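You operate a simulated robot arm through the tools that you are given. There is no shell and no other tool. Be economical: measure what you need, move in short steps, check, and stop when the job is done.

Carry out the task below with a simulated robot arm. There is one attempt and no reset: what you move stays moved.

TASK
Put two of the cells from the top of the fitting bench in the grey tub.
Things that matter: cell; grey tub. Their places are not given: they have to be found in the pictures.

It is judged by the outcome, as a careful person would: the job done as asked, and still so three seconds after it is handed in. It fails if anything else is knocked over, pushed out of place, dropped, spilled or broken.

THE ROBOT
A 6-joint arm with a two-finger parallel gripper, fixed in place. Base frame: the origin is at the foot of the arm, x ahead of it, y to its left, z up; the work surface is at about z = 0. Lengths are in m, angles in rad, forces in N, time in s.
With the tool pointing down near the work surface it reaches from about 0.14 to 0.58 m from the base axis. Its first joint turns from -1.152 to 1.152 rad. Payload 2.1 kg.
Tool frame: the origin (TCP) lies between the finger pads and is the grasp point; the fingertips stand 0.03 m ahead of it; z points along the fingers, y is the line along which they close. The gripper opens to 0.094 m. The fingers are 0.028 m wide and 0.01 m thick; the gripper's body (0.05 by 0.096 m) begins 0.055 m behind the TCP.
Orientation is that of the tool frame in the base frame, as [roll, pitch, yaw] about the fixed x, y, z axes, in that order (R = Rz(yaw) Ry(pitch) Rx(roll)). With the fingers straight down and closing along the base's y, the tool's x points along the base's -x, its y along +y and its z along -z.

THE INTERFACE
- The arm moves only by the tool play_rows. Its argument "commands" is a list of rows, each an object (a shift or turn left out is 0, a gripper value left out holds the last) with "claw": the opening in per cent of the stroke, from 0 (shut) to 100 (fully open); "translation": the shift along the tool's x, y, z in units of 30 mm (1.0 is 30 mm), a list of three; "twist": the turn about the tool's z in units of 6 degrees (1.0 is 6 degrees). In form: [{"claw": claw, "translation": [x, y, z], "twist": twist}, ...]. A call has 1 to 20 rows; each row shifts and turns the commanded pose from where the row before left it, along the tool's axes as they then stand. A call with a number of a shift or a turn outside -1 to 1 is refused whole. A row lasts 0.2 s, in which the tool goes at most 0.05 m and 0.15 rad; a call with a longer step from one row to the next is refused whole, and so is a gripper value outside its range. A pose out of reach is approached as far as the arm can. The call stops where the force on the tool passes 40 N (or 10 N more than at its start, if that is more) or the arm is blocked; 0.2 s more then pass. The fingers move at their own pace (about 0.072 m/s each) and stop on an object; they squeeze with about 36 N. The grip force told is the motor's: it shows also when the fingers shut on nothing. Time passes only in rows, and 0.2 s behind the last, so rows that do not move let the fingers close. It gives the time, the measured TCP pose, the force on the tool (base axes), the opening and the grip force at its end, in the units of the frame above (readings bear some noise), and new pictures: "show" is both (left out), scene, wrist or none.
- Cameras (640 x 400 px; columns grow to the right, rows downward): "scene" is fixed at [0.0519, -0.3661, 0.49]; the picture's right is [0.82, -0.57, 0.00], its down [-0.29, -0.42, -0.86] and it looks along [0.49, 0.70, -0.51] (base axes); focal length 270 px, centre (320, 200). "wrist" rides on the gripper at [-0.037, 0, -0.058] in the tool frame; the picture's right is [0.00, -1.00, 0.00], its down [0.97, 0.00, -0.24] and it looks along [0.24, 0.00, 0.97] (tool axes); focal length 218 px, centre (320, 200).
- probe_pixels(camera, pixels): for up to 12 pixels [column, row] of the newest picture of that camera ("zoom" is the newest enlarged one), the place [x, y, z] in the base frame of the surface seen there, good to about 0.003 m. No time passes.
- inspect(camera, box): a new picture of the part [left, top, right, bottom] of that camera's present view, enlarged. No time passes.
- hand_in(): hands the job in; it is judged then, once.

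Work in short steps. Measure before you move; look again where a grasp or a placing could have gone wrong, and mend it. You have 60 turns and 120 pictures in all, the two below and enlarged ones among them. Open the gripper and draw the arm clear of the work before you hand the job in, unless the task says otherwise; then end with one line.

The tools are called after "Emit:" by a JSON object that holds its "op" and its "data". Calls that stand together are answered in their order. play_rows: Moves the arm, as the interface text tells. Its arguments: {"type":"object","properties":{"commands":{"type":"array"},"show":{"type":"string","enum":["both","scene","wrist","none"]}},"required":["commands"]} The other tools are called the same way: probe_pixels (camera, pixels) gives the place of the surface under pixels of a picture; inspect (camera, box) takes an enlarged picture of a part of a camera's view; hand_in () hands the job in.

At the start:

```text
t: 0.0
position: [0.3447, -0.0328, 0.321]
ee_rot: [3.141, 0.0, 3.14]
contact_force: [-0.9, -0.4, 0.7]
width: 0.094
grip_force: 0.1
```

scene: 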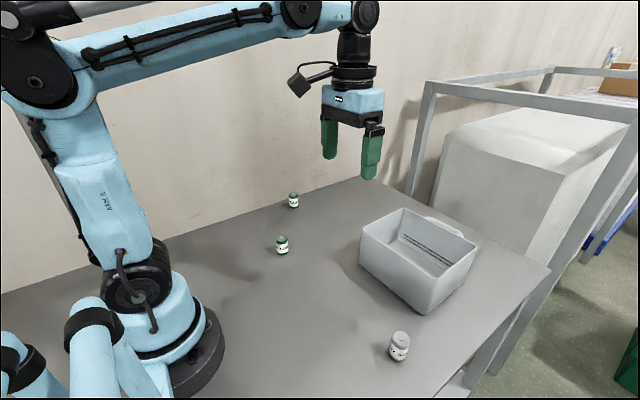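
wrist: 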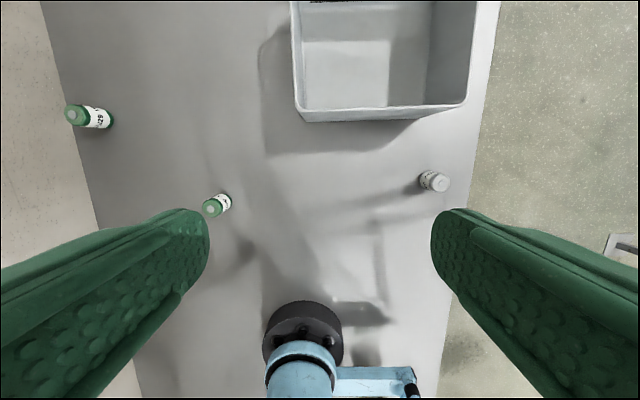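

I see two green-capped cylinders at scene (293,200) and (282,245), and a grey one at (399,346). I'll enlarge them and probe positions.

Emit:
{"op": "inspect", "data": {"camera": "scene", "box": [250, 180, 330, 260]}}

Emit:
{"op": "inspect", "data": {"camera": "scene", "box": [360, 310, 440, 370]}}

Emit:
{"op": "probe_pixels", "data": {"camera": "scene", "pixels": [[293, 193], [293, 203], [282, 238], [282, 249], [400, 337], [398, 354], [360, 228], [402, 209], [475, 246], [425, 282], [423, 255], [428, 314]]}}

Emit:
{"op": "inspect", "data": {"camera": "wrist", "box": [40, 80, 260, 230]}}

```text
5.00 times, centred on (290, 220) of scene
```

zoom: 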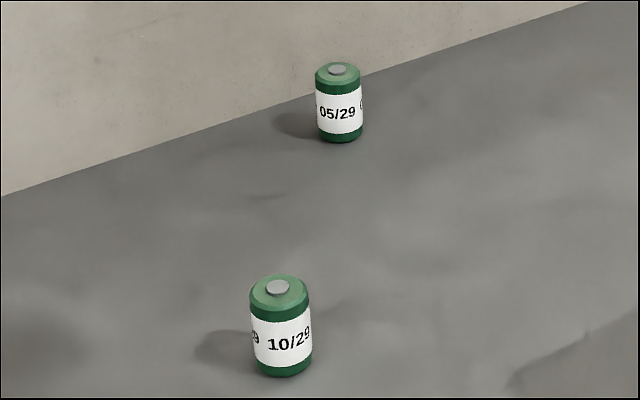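

```text
6.67 times, centred on (400, 340) of scene
```

zoom: 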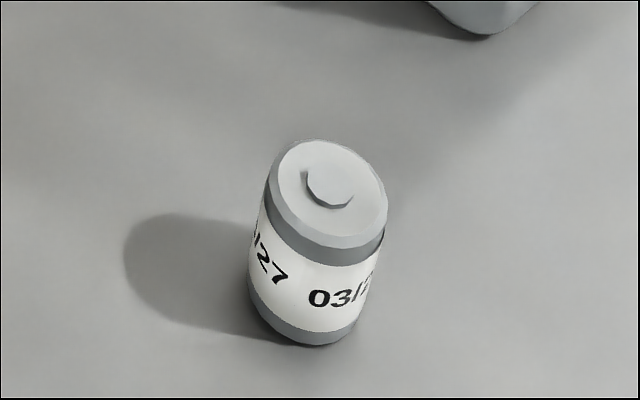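

```text
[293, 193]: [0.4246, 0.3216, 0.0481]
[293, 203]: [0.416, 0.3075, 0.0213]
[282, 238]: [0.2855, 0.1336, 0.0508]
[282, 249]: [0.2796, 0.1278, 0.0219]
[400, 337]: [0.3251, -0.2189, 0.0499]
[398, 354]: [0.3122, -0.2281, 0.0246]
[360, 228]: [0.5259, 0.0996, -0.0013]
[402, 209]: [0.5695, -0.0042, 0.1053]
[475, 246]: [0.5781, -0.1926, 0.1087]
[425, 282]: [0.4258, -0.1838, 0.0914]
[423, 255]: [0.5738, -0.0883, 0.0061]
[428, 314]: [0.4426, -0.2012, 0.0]
```

```text
2.67 times, centred on (150, 155) of wrist
```

zoom: 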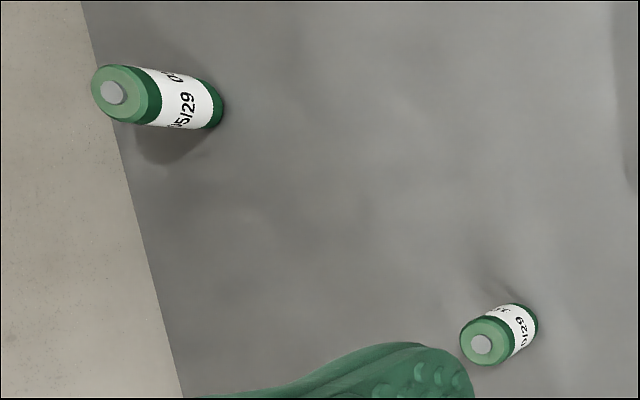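

All three are upright cells (about 32 mm wide, 55 mm tall, with a terminal nub). I'll take the near green one at (0.285, 0.133) and the grey one at (0.326, -0.221), which are clear of the wall. First I move above the green one.

Emit:
{"op": "play_rows", "data": {"commands": [{"claw": 100, "translation": [0.329, 0.9245, 0]}, {"translation": [0.329, 0.9245, 0]}, {"translation": [0.329, 0.9245, 0]}, {"translation": [0.329, 0.9245, 0]}, {"translation": [0.329, 0.9245, 0]}, {"translation": [0.329, 0.9245, 0]}, {"translation": [0, 0, 0.95]}, {"translation": [0, 0, 0.95]}, {"translation": [0, 0, 0.95]}, {"translation": [0, 0, 0.95]}, {"translation": [0, 0, 0.95]}, {"translation": [0, 0, 0.95]}, {}]}}

```text
t: 2.8
position: [0.286, 0.1338, 0.1525]
ee_rot: [3.141, 0.0, 3.141]
contact_force: [-0.1, -0.5, 0.5]
width: 0.0941
grip_force: 0.0
```

scene: 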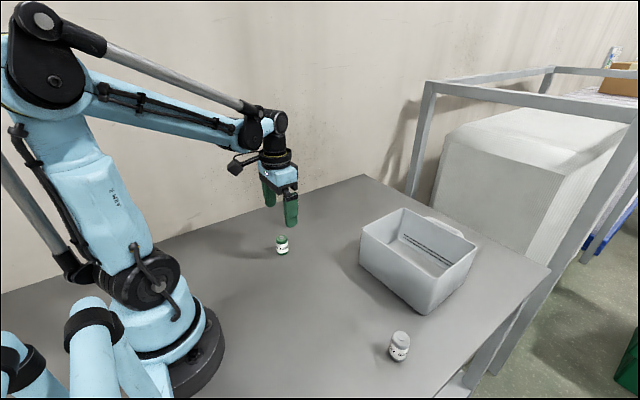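
wrist: 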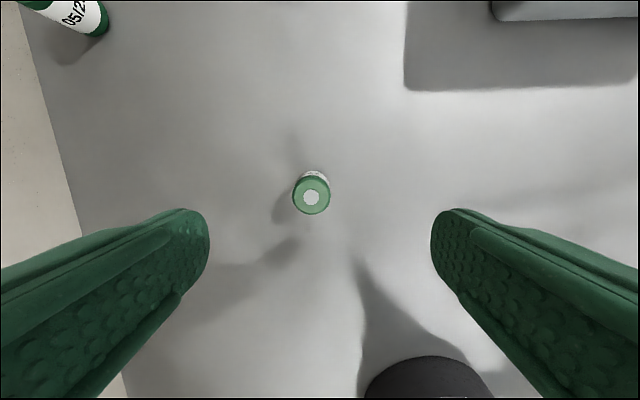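

The cell is at wrist (311,196), slightly off centre; probing its top.

Emit:
{"op": "probe_pixels", "data": {"camera": "wrist", "pixels": [[311, 197], [311, 181], [311, 212], [295, 197], [328, 197]]}}

```text
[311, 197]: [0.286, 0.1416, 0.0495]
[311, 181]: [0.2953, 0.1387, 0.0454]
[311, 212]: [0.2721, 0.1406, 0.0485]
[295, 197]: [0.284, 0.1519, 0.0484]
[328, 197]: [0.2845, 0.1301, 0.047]
```

Cell centre is (0.285, 0.1405), top at z≈0.049. Shift y by +7 mm, lower to TCP z≈0.037, close.

Emit:
{"op": "play_rows", "data": {"commands": [{"translation": [0.03, 0.23, 0]}, {"translation": [0, 0, 0.77]}, {"translation": [0, 0, 0.77]}, {"translation": [0, 0, 0.77]}, {"translation": [0, 0, 0.77]}, {"translation": [0, 0, 0.77]}, {}, {"claw": 0}, {}, {}, {}, {}]}}

```text
t: 5.4
position: [0.284, 0.1398, 0.0359]
ee_rot: [3.141, 0.0, -3.14]
contact_force: [-0.3, -0.4, 0.9]
width: 0.0281
grip_force: 35.6
```

scene: 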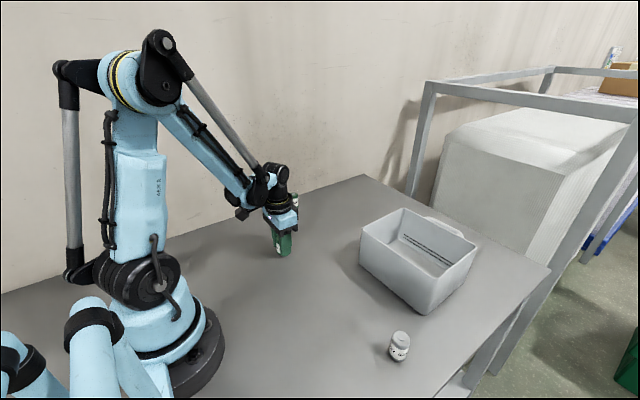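
wrist: 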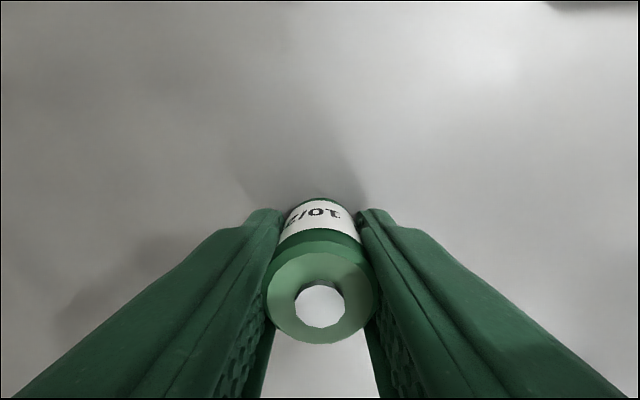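

Gripped (width 0.028, 36 N). Lift to z≈0.22 and carry over the tub.

Emit:
{"op": "play_rows", "data": {"commands": [{"translation": [0, 0, -0.88]}, {"translation": [0, 0, -0.88]}, {"translation": [0, 0, -0.88]}, {"translation": [0, 0, -0.88]}, {"translation": [0, 0, -0.88]}, {"translation": [0, 0, -0.88]}, {"translation": [0, 0, -0.88]}, {"translation": [-0.88, -0.958, 0]}, {"translation": [-0.88, -0.958, 0]}, {"translation": [-0.88, -0.958, 0]}, {"translation": [-0.88, -0.958, 0]}, {"translation": [-0.88, -0.958, 0]}, {"translation": [-0.88, -0.958, 0]}, {"translation": [-0.88, -0.958, 0]}, {"translation": [-0.88, -0.958, 0]}, {}]}}

```text
t: 8.8
position: [0.4947, -0.091, 0.2214]
ee_rot: [-3.14, -0.001, -3.141]
contact_force: [1.3, -0.3, -0.7]
width: 0.028
grip_force: 36.8
```

scene: 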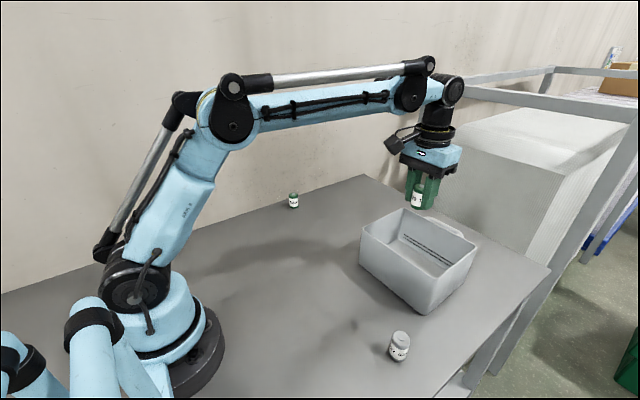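
wrist: 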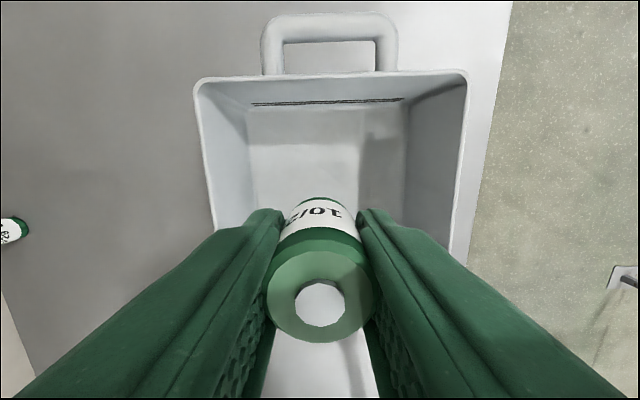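

Now measuring the tub's rim and floor, and reading the text on its inner wall.

Emit:
{"op": "probe_pixels", "data": {"camera": "wrist", "pixels": [[203, 82], [463, 74], [212, 222], [455, 240], [249, 112], [407, 108], [257, 200], [403, 215], [330, 150], [325, 72]]}}

Emit:
{"op": "probe_pixels", "data": {"camera": "scene", "pixels": [[361, 233], [425, 283], [430, 265], [405, 260]]}}

Emit:
{"op": "inspect", "data": {"camera": "scene", "box": [350, 190, 490, 320]}}

```text
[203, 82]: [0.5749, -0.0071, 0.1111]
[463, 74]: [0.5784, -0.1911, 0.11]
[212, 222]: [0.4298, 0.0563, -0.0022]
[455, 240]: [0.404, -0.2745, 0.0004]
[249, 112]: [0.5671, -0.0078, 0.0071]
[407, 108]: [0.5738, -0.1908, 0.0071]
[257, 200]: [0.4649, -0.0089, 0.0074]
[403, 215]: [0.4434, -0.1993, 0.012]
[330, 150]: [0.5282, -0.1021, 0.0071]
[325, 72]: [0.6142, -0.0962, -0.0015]
```

```text
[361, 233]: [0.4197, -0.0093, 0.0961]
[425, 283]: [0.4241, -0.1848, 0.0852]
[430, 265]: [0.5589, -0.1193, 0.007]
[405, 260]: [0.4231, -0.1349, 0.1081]
```

```text
3.08 times, centred on (420, 255) of scene
```

zoom: 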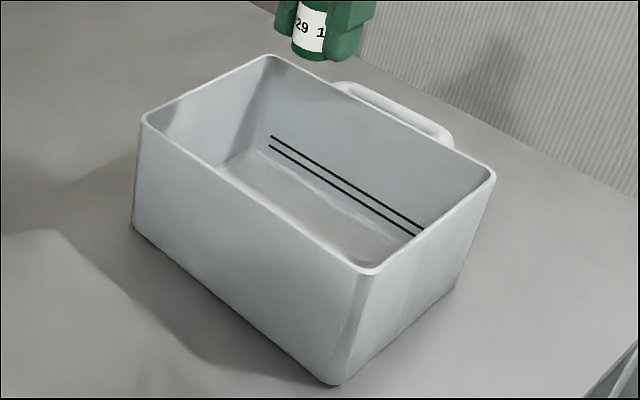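

Tub interior: x 0.425–0.57, y −0.19–−0.01, floor z 0.007, rim z 0.11. I'll set this cell at (0.498, −0.07), leaving room for the second, with only a partial opening.

Emit:
{"op": "play_rows", "data": {"commands": [{"translation": [-0.1, 0.7, 0]}, {}, {"translation": [0, 0, 0.73]}, {"translation": [0, 0, 0.73]}, {"translation": [0, 0, 0.73]}, {"translation": [0, 0, 0.73]}, {"translation": [0, 0, 0.73]}, {"translation": [0, 0, 0.73]}, {"translation": [0, 0, 0.73]}, {"translation": [0, 0, 0.7]}, {}]}}

```text
t: 11.2
position: [0.4988, -0.0693, 0.0462]
ee_rot: [3.141, -0.001, -3.141]
contact_force: [-1.2, 0.0, -0.1]
width: 0.0278
grip_force: 35.8
```

scene: 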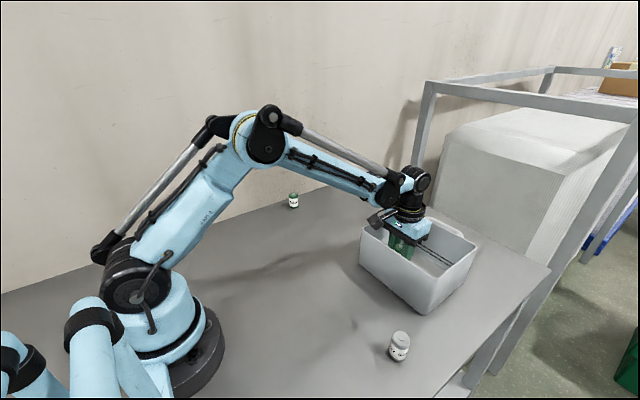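
wrist: 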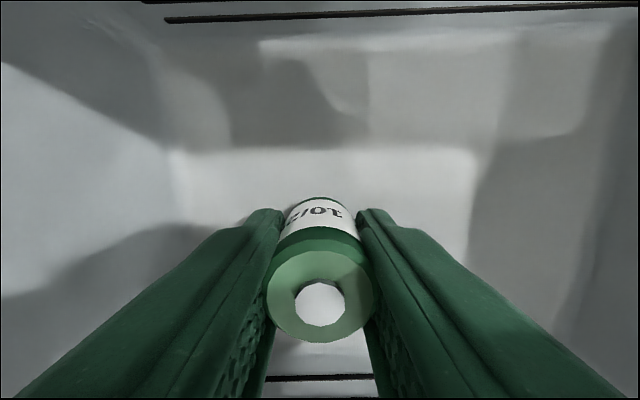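

No contact yet, about 3 mm above the floor. Lower 2 mm, open to 50 %, and rise.

Emit:
{"op": "play_rows", "data": {"commands": [{"translation": [0, 0, 0.07]}, {}, {"claw": 50}, {}, {}, {"translation": [0, 0, -0.5]}, {"translation": [0, 0, -0.9]}, {"translation": [0, 0, -0.9]}, {"translation": [0, 0, -0.9]}, {"translation": [0, 0, -0.9]}, {"translation": [0, 0, -0.9]}, {"translation": [0, 0, -0.9]}, {}]}}

```text
t: 14.0
position: [0.499, -0.0689, 0.2215]
ee_rot: [-3.14, 0.0, 3.141]
contact_force: [0.3, -0.4, -0.2]
width: 0.0468
grip_force: 0.2
```

scene: 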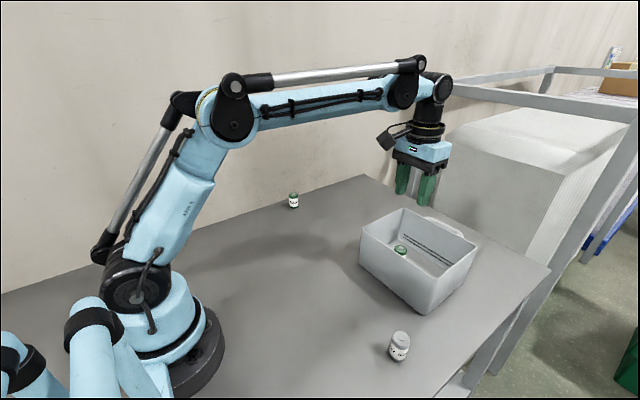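
wrist: 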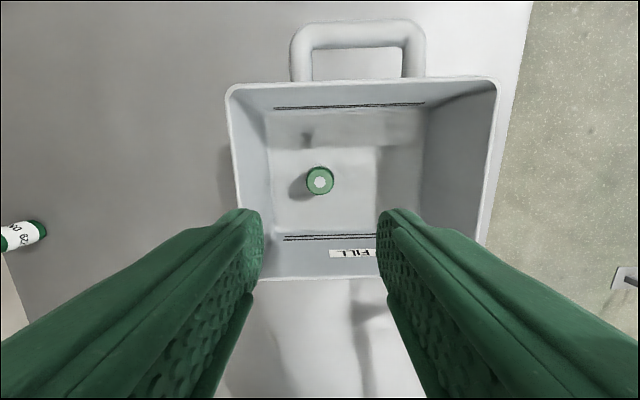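

The first cell stands in the tub (wrist (319,181)). Next move above the grey cell.

Emit:
{"op": "play_rows", "data": {"commands": [{"claw": 100, "translation": [0.824, -0.724, 0]}, {"translation": [0.824, -0.724, 0]}, {"translation": [0.824, -0.724, 0]}, {"translation": [0.824, -0.724, 0]}, {"translation": [0.824, -0.724, 0]}, {"translation": [0.824, -0.724, 0]}, {"translation": [0.824, -0.724, 0]}, {"translation": [0, 0, 0.8]}, {"translation": [0, 0, 0.8]}, {"translation": [0, 0, 0.7]}, {}]}}

```text
t: 16.4
position: [0.327, -0.2203, 0.1522]
ee_rot: [3.141, 0.001, -3.141]
contact_force: [-0.6, -0.2, 0.1]
width: 0.0942
grip_force: 0.1
```

scene: 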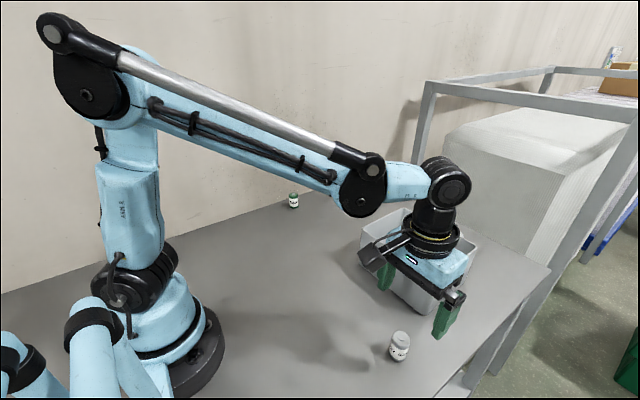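
wrist: 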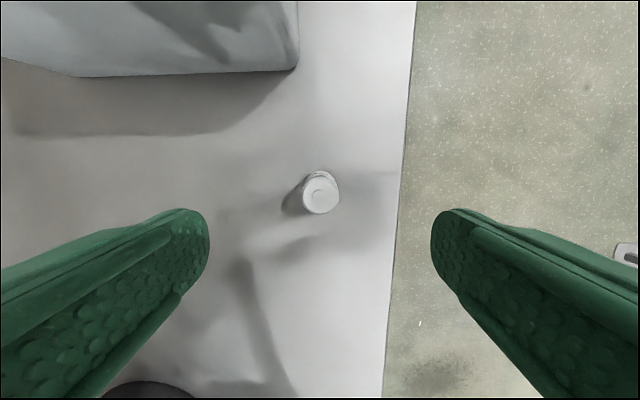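

Cell top centre at wrist (320,193); probing.

Emit:
{"op": "probe_pixels", "data": {"camera": "wrist", "pixels": [[320, 193], [303, 194], [337, 194], [320, 212], [320, 178]]}}

Emit:
{"op": "inspect", "data": {"camera": "wrist", "box": [270, 150, 370, 230]}}

```text
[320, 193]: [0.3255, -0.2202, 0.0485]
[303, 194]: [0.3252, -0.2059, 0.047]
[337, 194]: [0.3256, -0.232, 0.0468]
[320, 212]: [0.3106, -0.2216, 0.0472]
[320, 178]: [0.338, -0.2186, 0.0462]
```

```text
5.00 times, centred on (320, 190) of wrist
```

zoom: 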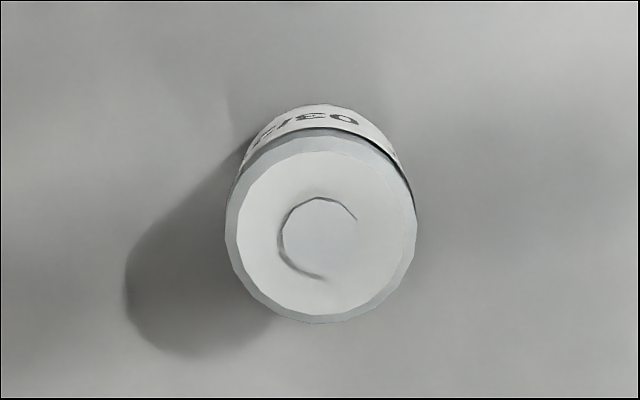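

The cap looks ajar on this one; checking more closely before touching it.

Emit:
{"op": "inspect", "data": {"camera": "scene", "box": [380, 322, 420, 368]}}

Emit:
{"op": "inspect", "data": {"camera": "scene", "box": [275, 183, 311, 215]}}

```text
8.70 times, centred on (400, 345) of scene
```

zoom: 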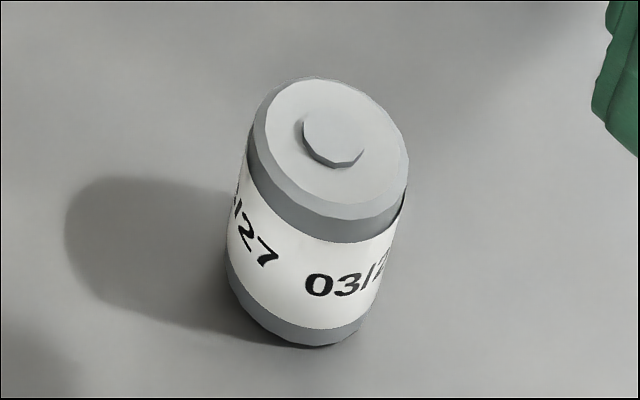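

```text
12.50 times, centred on (293, 199) of scene
```

zoom: 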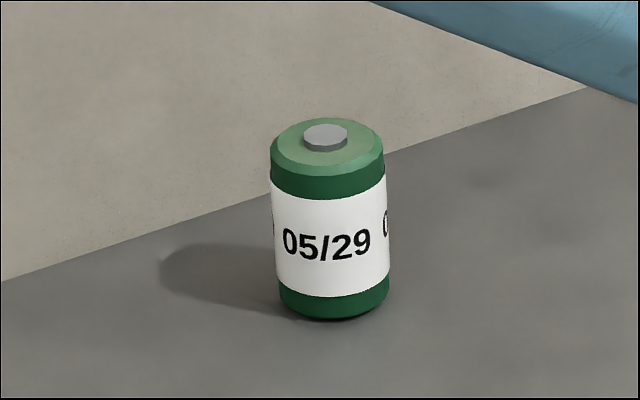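

It looks intact, but it is of a different kind and nearly two years older than the green ones. A matching pair would be the less doubtful choice, so I'll check the clearance of the far green cell from the wall.

Emit:
{"op": "probe_pixels", "data": {"camera": "scene", "pixels": [[293, 194], [293, 207], [320, 190], [330, 186], [270, 205], [340, 180], [280, 190], [310, 180], [293, 185], [250, 218]]}}

```text
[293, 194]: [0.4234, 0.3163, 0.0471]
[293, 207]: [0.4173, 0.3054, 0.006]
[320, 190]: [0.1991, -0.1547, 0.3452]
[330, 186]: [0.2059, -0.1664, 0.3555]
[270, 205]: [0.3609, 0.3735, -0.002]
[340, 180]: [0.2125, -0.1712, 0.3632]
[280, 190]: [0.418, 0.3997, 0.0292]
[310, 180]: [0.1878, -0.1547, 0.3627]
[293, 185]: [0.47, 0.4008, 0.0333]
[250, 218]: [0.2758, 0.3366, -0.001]
```

The wall is at y≈0.40 and the cell at (0.42, 0.316), so there's ample clearance. I'll leave the grey cell untouched, rise, and go to the far green cell.

Emit:
{"op": "play_rows", "data": {"commands": [{"translation": [0, 0, -0.9]}, {"translation": [0, 0, -0.9]}, {"translation": [0, 0, -0.9]}], "show": "none"}}

Emit:
{"op": "play_rows", "data": {"commands": [{"translation": [-0.168, 0.941, 0]}, {"translation": [-0.168, 0.941, 0]}, {"translation": [-0.168, 0.941, 0]}, {"translation": [-0.168, 0.941, 0]}, {"translation": [-0.168, 0.941, 0]}, {"translation": [-0.168, 0.941, 0]}, {"translation": [-0.168, 0.941, 0]}, {"translation": [-0.168, 0.941, 0]}, {"translation": [-0.168, 0.941, 0]}, {"translation": [-0.168, 0.941, 0]}, {"translation": [-0.168, 0.941, 0]}, {"translation": [-0.168, 0.941, 0]}, {"translation": [-0.168, 0.941, 0]}, {"translation": [-0.168, 0.941, 0]}, {"translation": [-0.168, 0.941, 0]}, {"translation": [-0.168, 0.941, 0]}, {"translation": [-0.168, 0.941, 0]}, {"translation": [-0.168, 0.941, 0]}, {"translation": [-0.168, 0.85, 0]}, {}]}}

```text
t: 17.2
position: [0.3253, -0.2191, 0.2326]
ee_rot: [3.141, 0.0, 3.141]
contact_force: [-0.1, 0.1, 0.6]
width: 0.0943
grip_force: 0.1
```

```text
t: 21.4
position: [0.4206, 0.3131, 0.2325]
ee_rot: [-3.139, 0.001, -3.141]
contact_force: [0.1, 0.6, -0.3]
width: 0.0942
grip_force: 0.1
```

scene: 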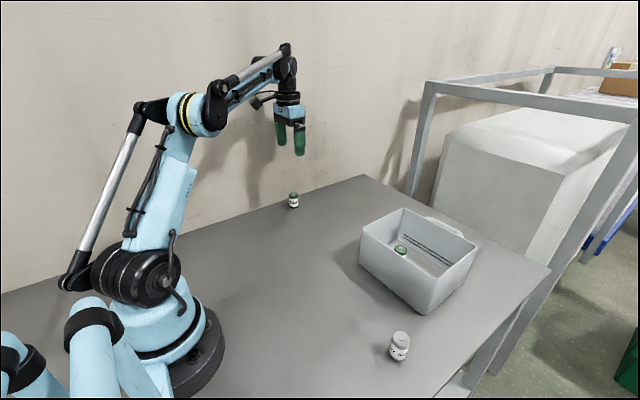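
wrist: 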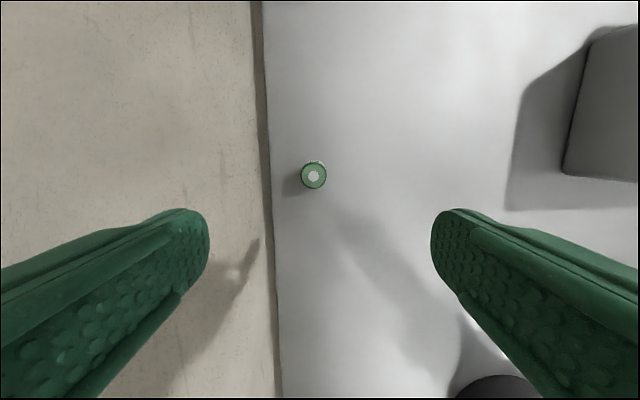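

Emit:
{"op": "probe_pixels", "data": {"camera": "wrist", "pixels": [[314, 176], [302, 176], [326, 176], [314, 188], [264, 176], [272, 176], [258, 176]]}}

```text
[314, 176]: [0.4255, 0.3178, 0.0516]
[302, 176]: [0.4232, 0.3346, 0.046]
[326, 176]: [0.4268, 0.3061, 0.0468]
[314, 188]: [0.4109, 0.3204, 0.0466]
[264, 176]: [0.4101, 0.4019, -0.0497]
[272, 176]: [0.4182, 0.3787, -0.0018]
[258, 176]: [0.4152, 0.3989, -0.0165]
```

Cell centre (0.4255, 0.3195), wall at 0.40. Align, narrow to 75 %, and go part way down for a check.

Emit:
{"op": "play_rows", "data": {"commands": [{"claw": 75, "translation": [-0.165, 0.21, 0]}, {"translation": [0, 0, 0.8]}, {"translation": [0, 0, 0.8]}, {"translation": [0, 0, 0.8]}, {"translation": [0, 0, 0.8]}, {"translation": [0, 0, 0.6]}, {}]}}

```text
t: 23.0
position: [0.427, 0.3187, 0.1179]
ee_rot: [-3.141, 0.0, -3.141]
contact_force: [-1.0, -0.1, 0.2]
width: 0.0706
grip_force: 0.0
```

scene: 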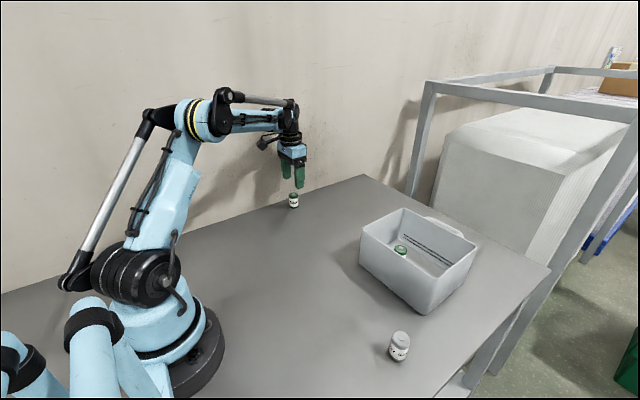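
wrist: 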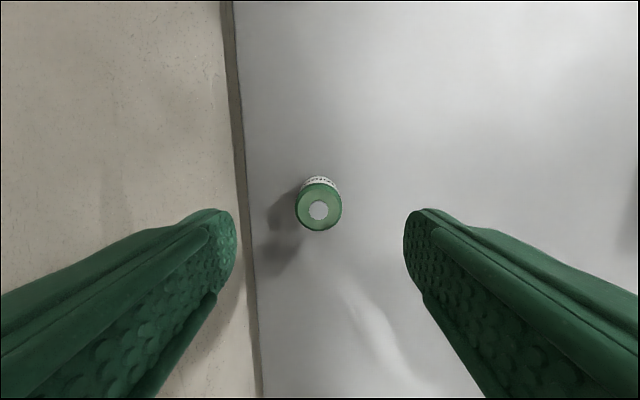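

Well aligned; descend to z≈0.036 and close.

Emit:
{"op": "play_rows", "data": {"commands": [{"translation": [0, 0, 0.7]}, {"translation": [0, 0, 0.7]}, {"translation": [0, 0, 0.7]}, {"translation": [0, 0, 0.62]}, {}, {"claw": 0}, {}, {}, {}]}}

```text
t: 25.0
position: [0.4259, 0.3184, 0.0388]
ee_rot: [3.141, 0.002, 3.141]
contact_force: [-0.4, -0.3, -0.1]
width: 0.0283
grip_force: 36.5
```

scene: 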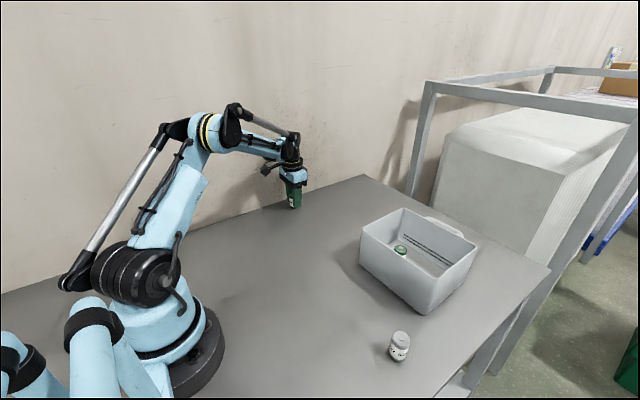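
wrist: 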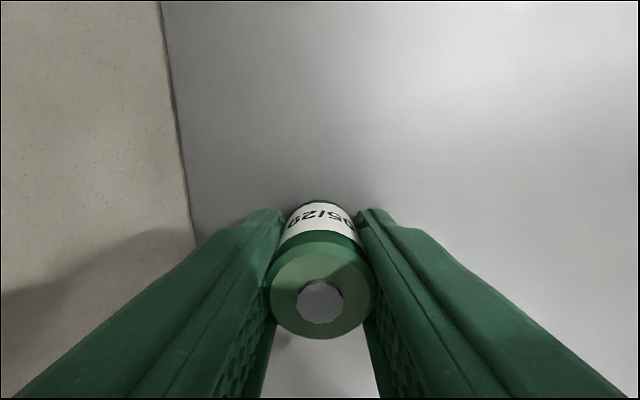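

Gripped at TCP z 0.0388. Lift to about 0.22 and carry to (0.498, −0.13).

Emit:
{"op": "play_rows", "data": {"commands": [{"translation": [0, 0, -0.865]}, {"translation": [0, 0, -0.865]}, {"translation": [0, 0, -0.865]}, {"translation": [0, 0, -0.865]}, {"translation": [0, 0, -0.865]}, {"translation": [0, 0, -0.865]}, {"translation": [0, 0, -0.865]}], "show": "none"}}

Emit:
{"op": "play_rows", "data": {"commands": [{"translation": [-0.15, -0.934, 0]}, {"translation": [-0.15, -0.934, 0]}, {"translation": [-0.15, -0.934, 0]}, {"translation": [-0.15, -0.934, 0]}, {"translation": [-0.15, -0.934, 0]}, {"translation": [-0.15, -0.934, 0]}, {"translation": [-0.15, -0.934, 0]}, {"translation": [-0.15, -0.934, 0]}, {"translation": [-0.15, -0.934, 0]}, {"translation": [-0.15, -0.934, 0]}, {"translation": [-0.15, -0.934, 0]}, {"translation": [-0.15, -0.934, 0]}, {"translation": [-0.15, -0.934, 0]}, {"translation": [-0.15, -0.934, 0]}, {"translation": [-0.15, -0.934, 0]}, {"translation": [-0.15, -0.934, 0]}, {}]}}

```text
t: 26.6
position: [0.4259, 0.3186, 0.2192]
ee_rot: [3.141, 0.0, 3.141]
contact_force: [0.2, 0.2, -0.7]
width: 0.0281
grip_force: 35.8
```

```text
t: 30.2
position: [0.4996, -0.1287, 0.2192]
ee_rot: [3.142, 0.0, -3.141]
contact_force: [-0.4, -0.4, -1.6]
width: 0.0281
grip_force: 36.4
```

scene: 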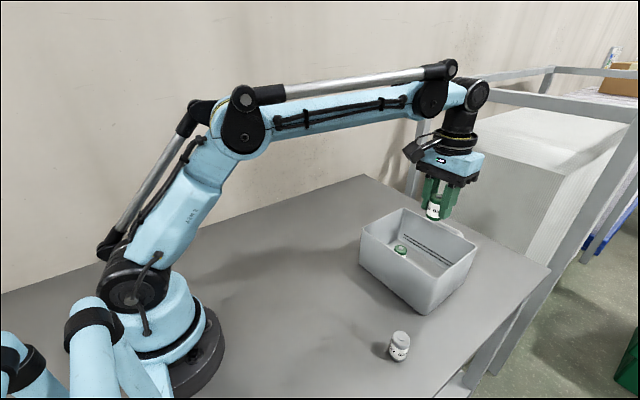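
wrist: 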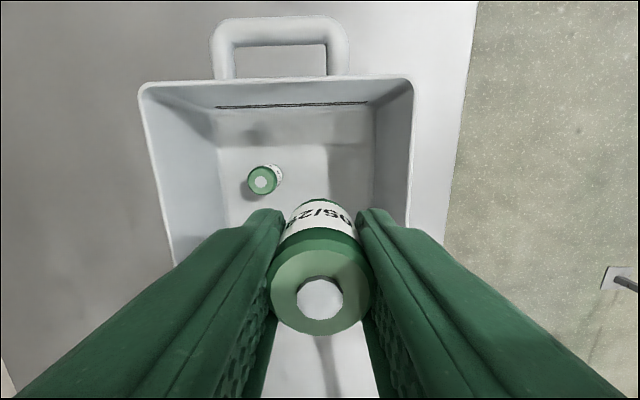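

The first cell is at y≈−0.069, 60 mm away, so this spot is clear. Lower to z≈0.047, release with 48 % opening, and rise.

Emit:
{"op": "play_rows", "data": {"commands": [{"translation": [0, 0, 0.717]}, {"translation": [0, 0, 0.717]}, {"translation": [0, 0, 0.717]}, {"translation": [0, 0, 0.717]}, {"translation": [0, 0, 0.717]}, {"translation": [0, 0, 0.717]}, {"translation": [0, 0, 0.717]}, {"translation": [0, 0, 0.7]}, {}, {}], "show": "wrist"}}

```text
t: 32.4
position: [0.4976, -0.1287, 0.0461]
ee_rot: [3.141, 0.0, -3.141]
contact_force: [0.4, 0.6, -0.3]
width: 0.0279
grip_force: 35.9
```

wrist: 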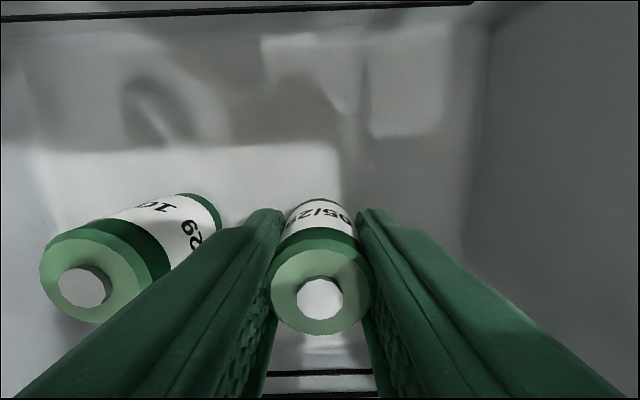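

Emit:
{"op": "play_rows", "data": {"commands": [{"claw": 48}, {}, {}, {"translation": [0, 0, -0.5]}, {"translation": [0, 0, -0.9]}, {"translation": [0, 0, -0.9]}, {"translation": [0, 0, -0.9]}, {"translation": [0, 0, -0.9]}, {"translation": [0, 0, -0.9]}, {"translation": [0, 0, -0.9]}, {"translation": [0.5, 0, -0.9]}, {"claw": 100, "translation": [0.9, 0.3, -0.3]}, {"translation": [0.9, 0.3, 0]}, {}]}}

```text
t: 35.4
position: [0.4287, -0.1114, 0.2619]
ee_rot: [3.141, 0.0, -3.14]
contact_force: [0.3, 0.9, 0.0]
width: 0.0939
grip_force: 0.0
```

scene: 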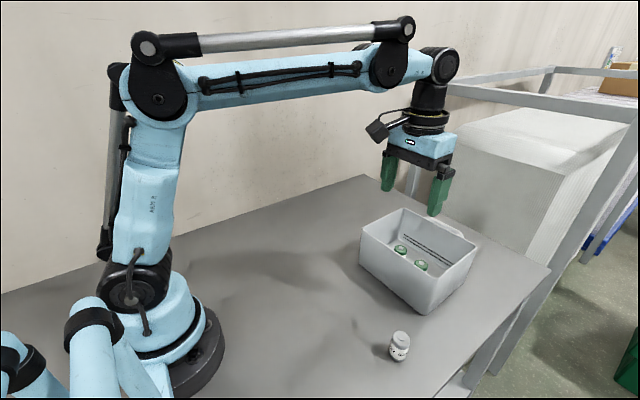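
wrist: 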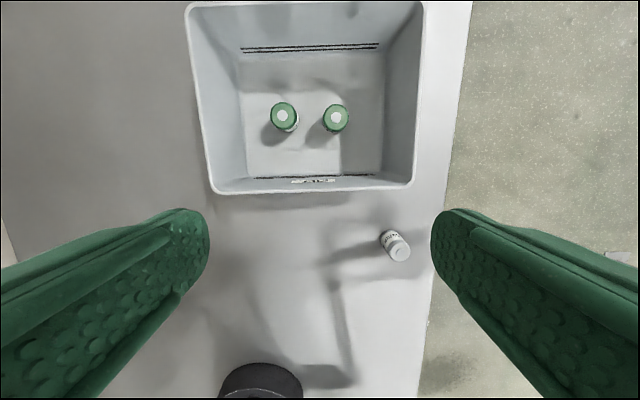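

Both cells stand upright in the tub (wrist (284,116) and (336,118)). The tub and the grey cell haven't moved, and the open gripper is clear, so I'm handing in.

Emit:
{"op": "hand_in", "data": {}}

```text
The job is handed in.
```

The two green cells (10/29 and 05/29) are standing upright in the grey tub, and the grey cell (03/27) is still on the bench where it was.
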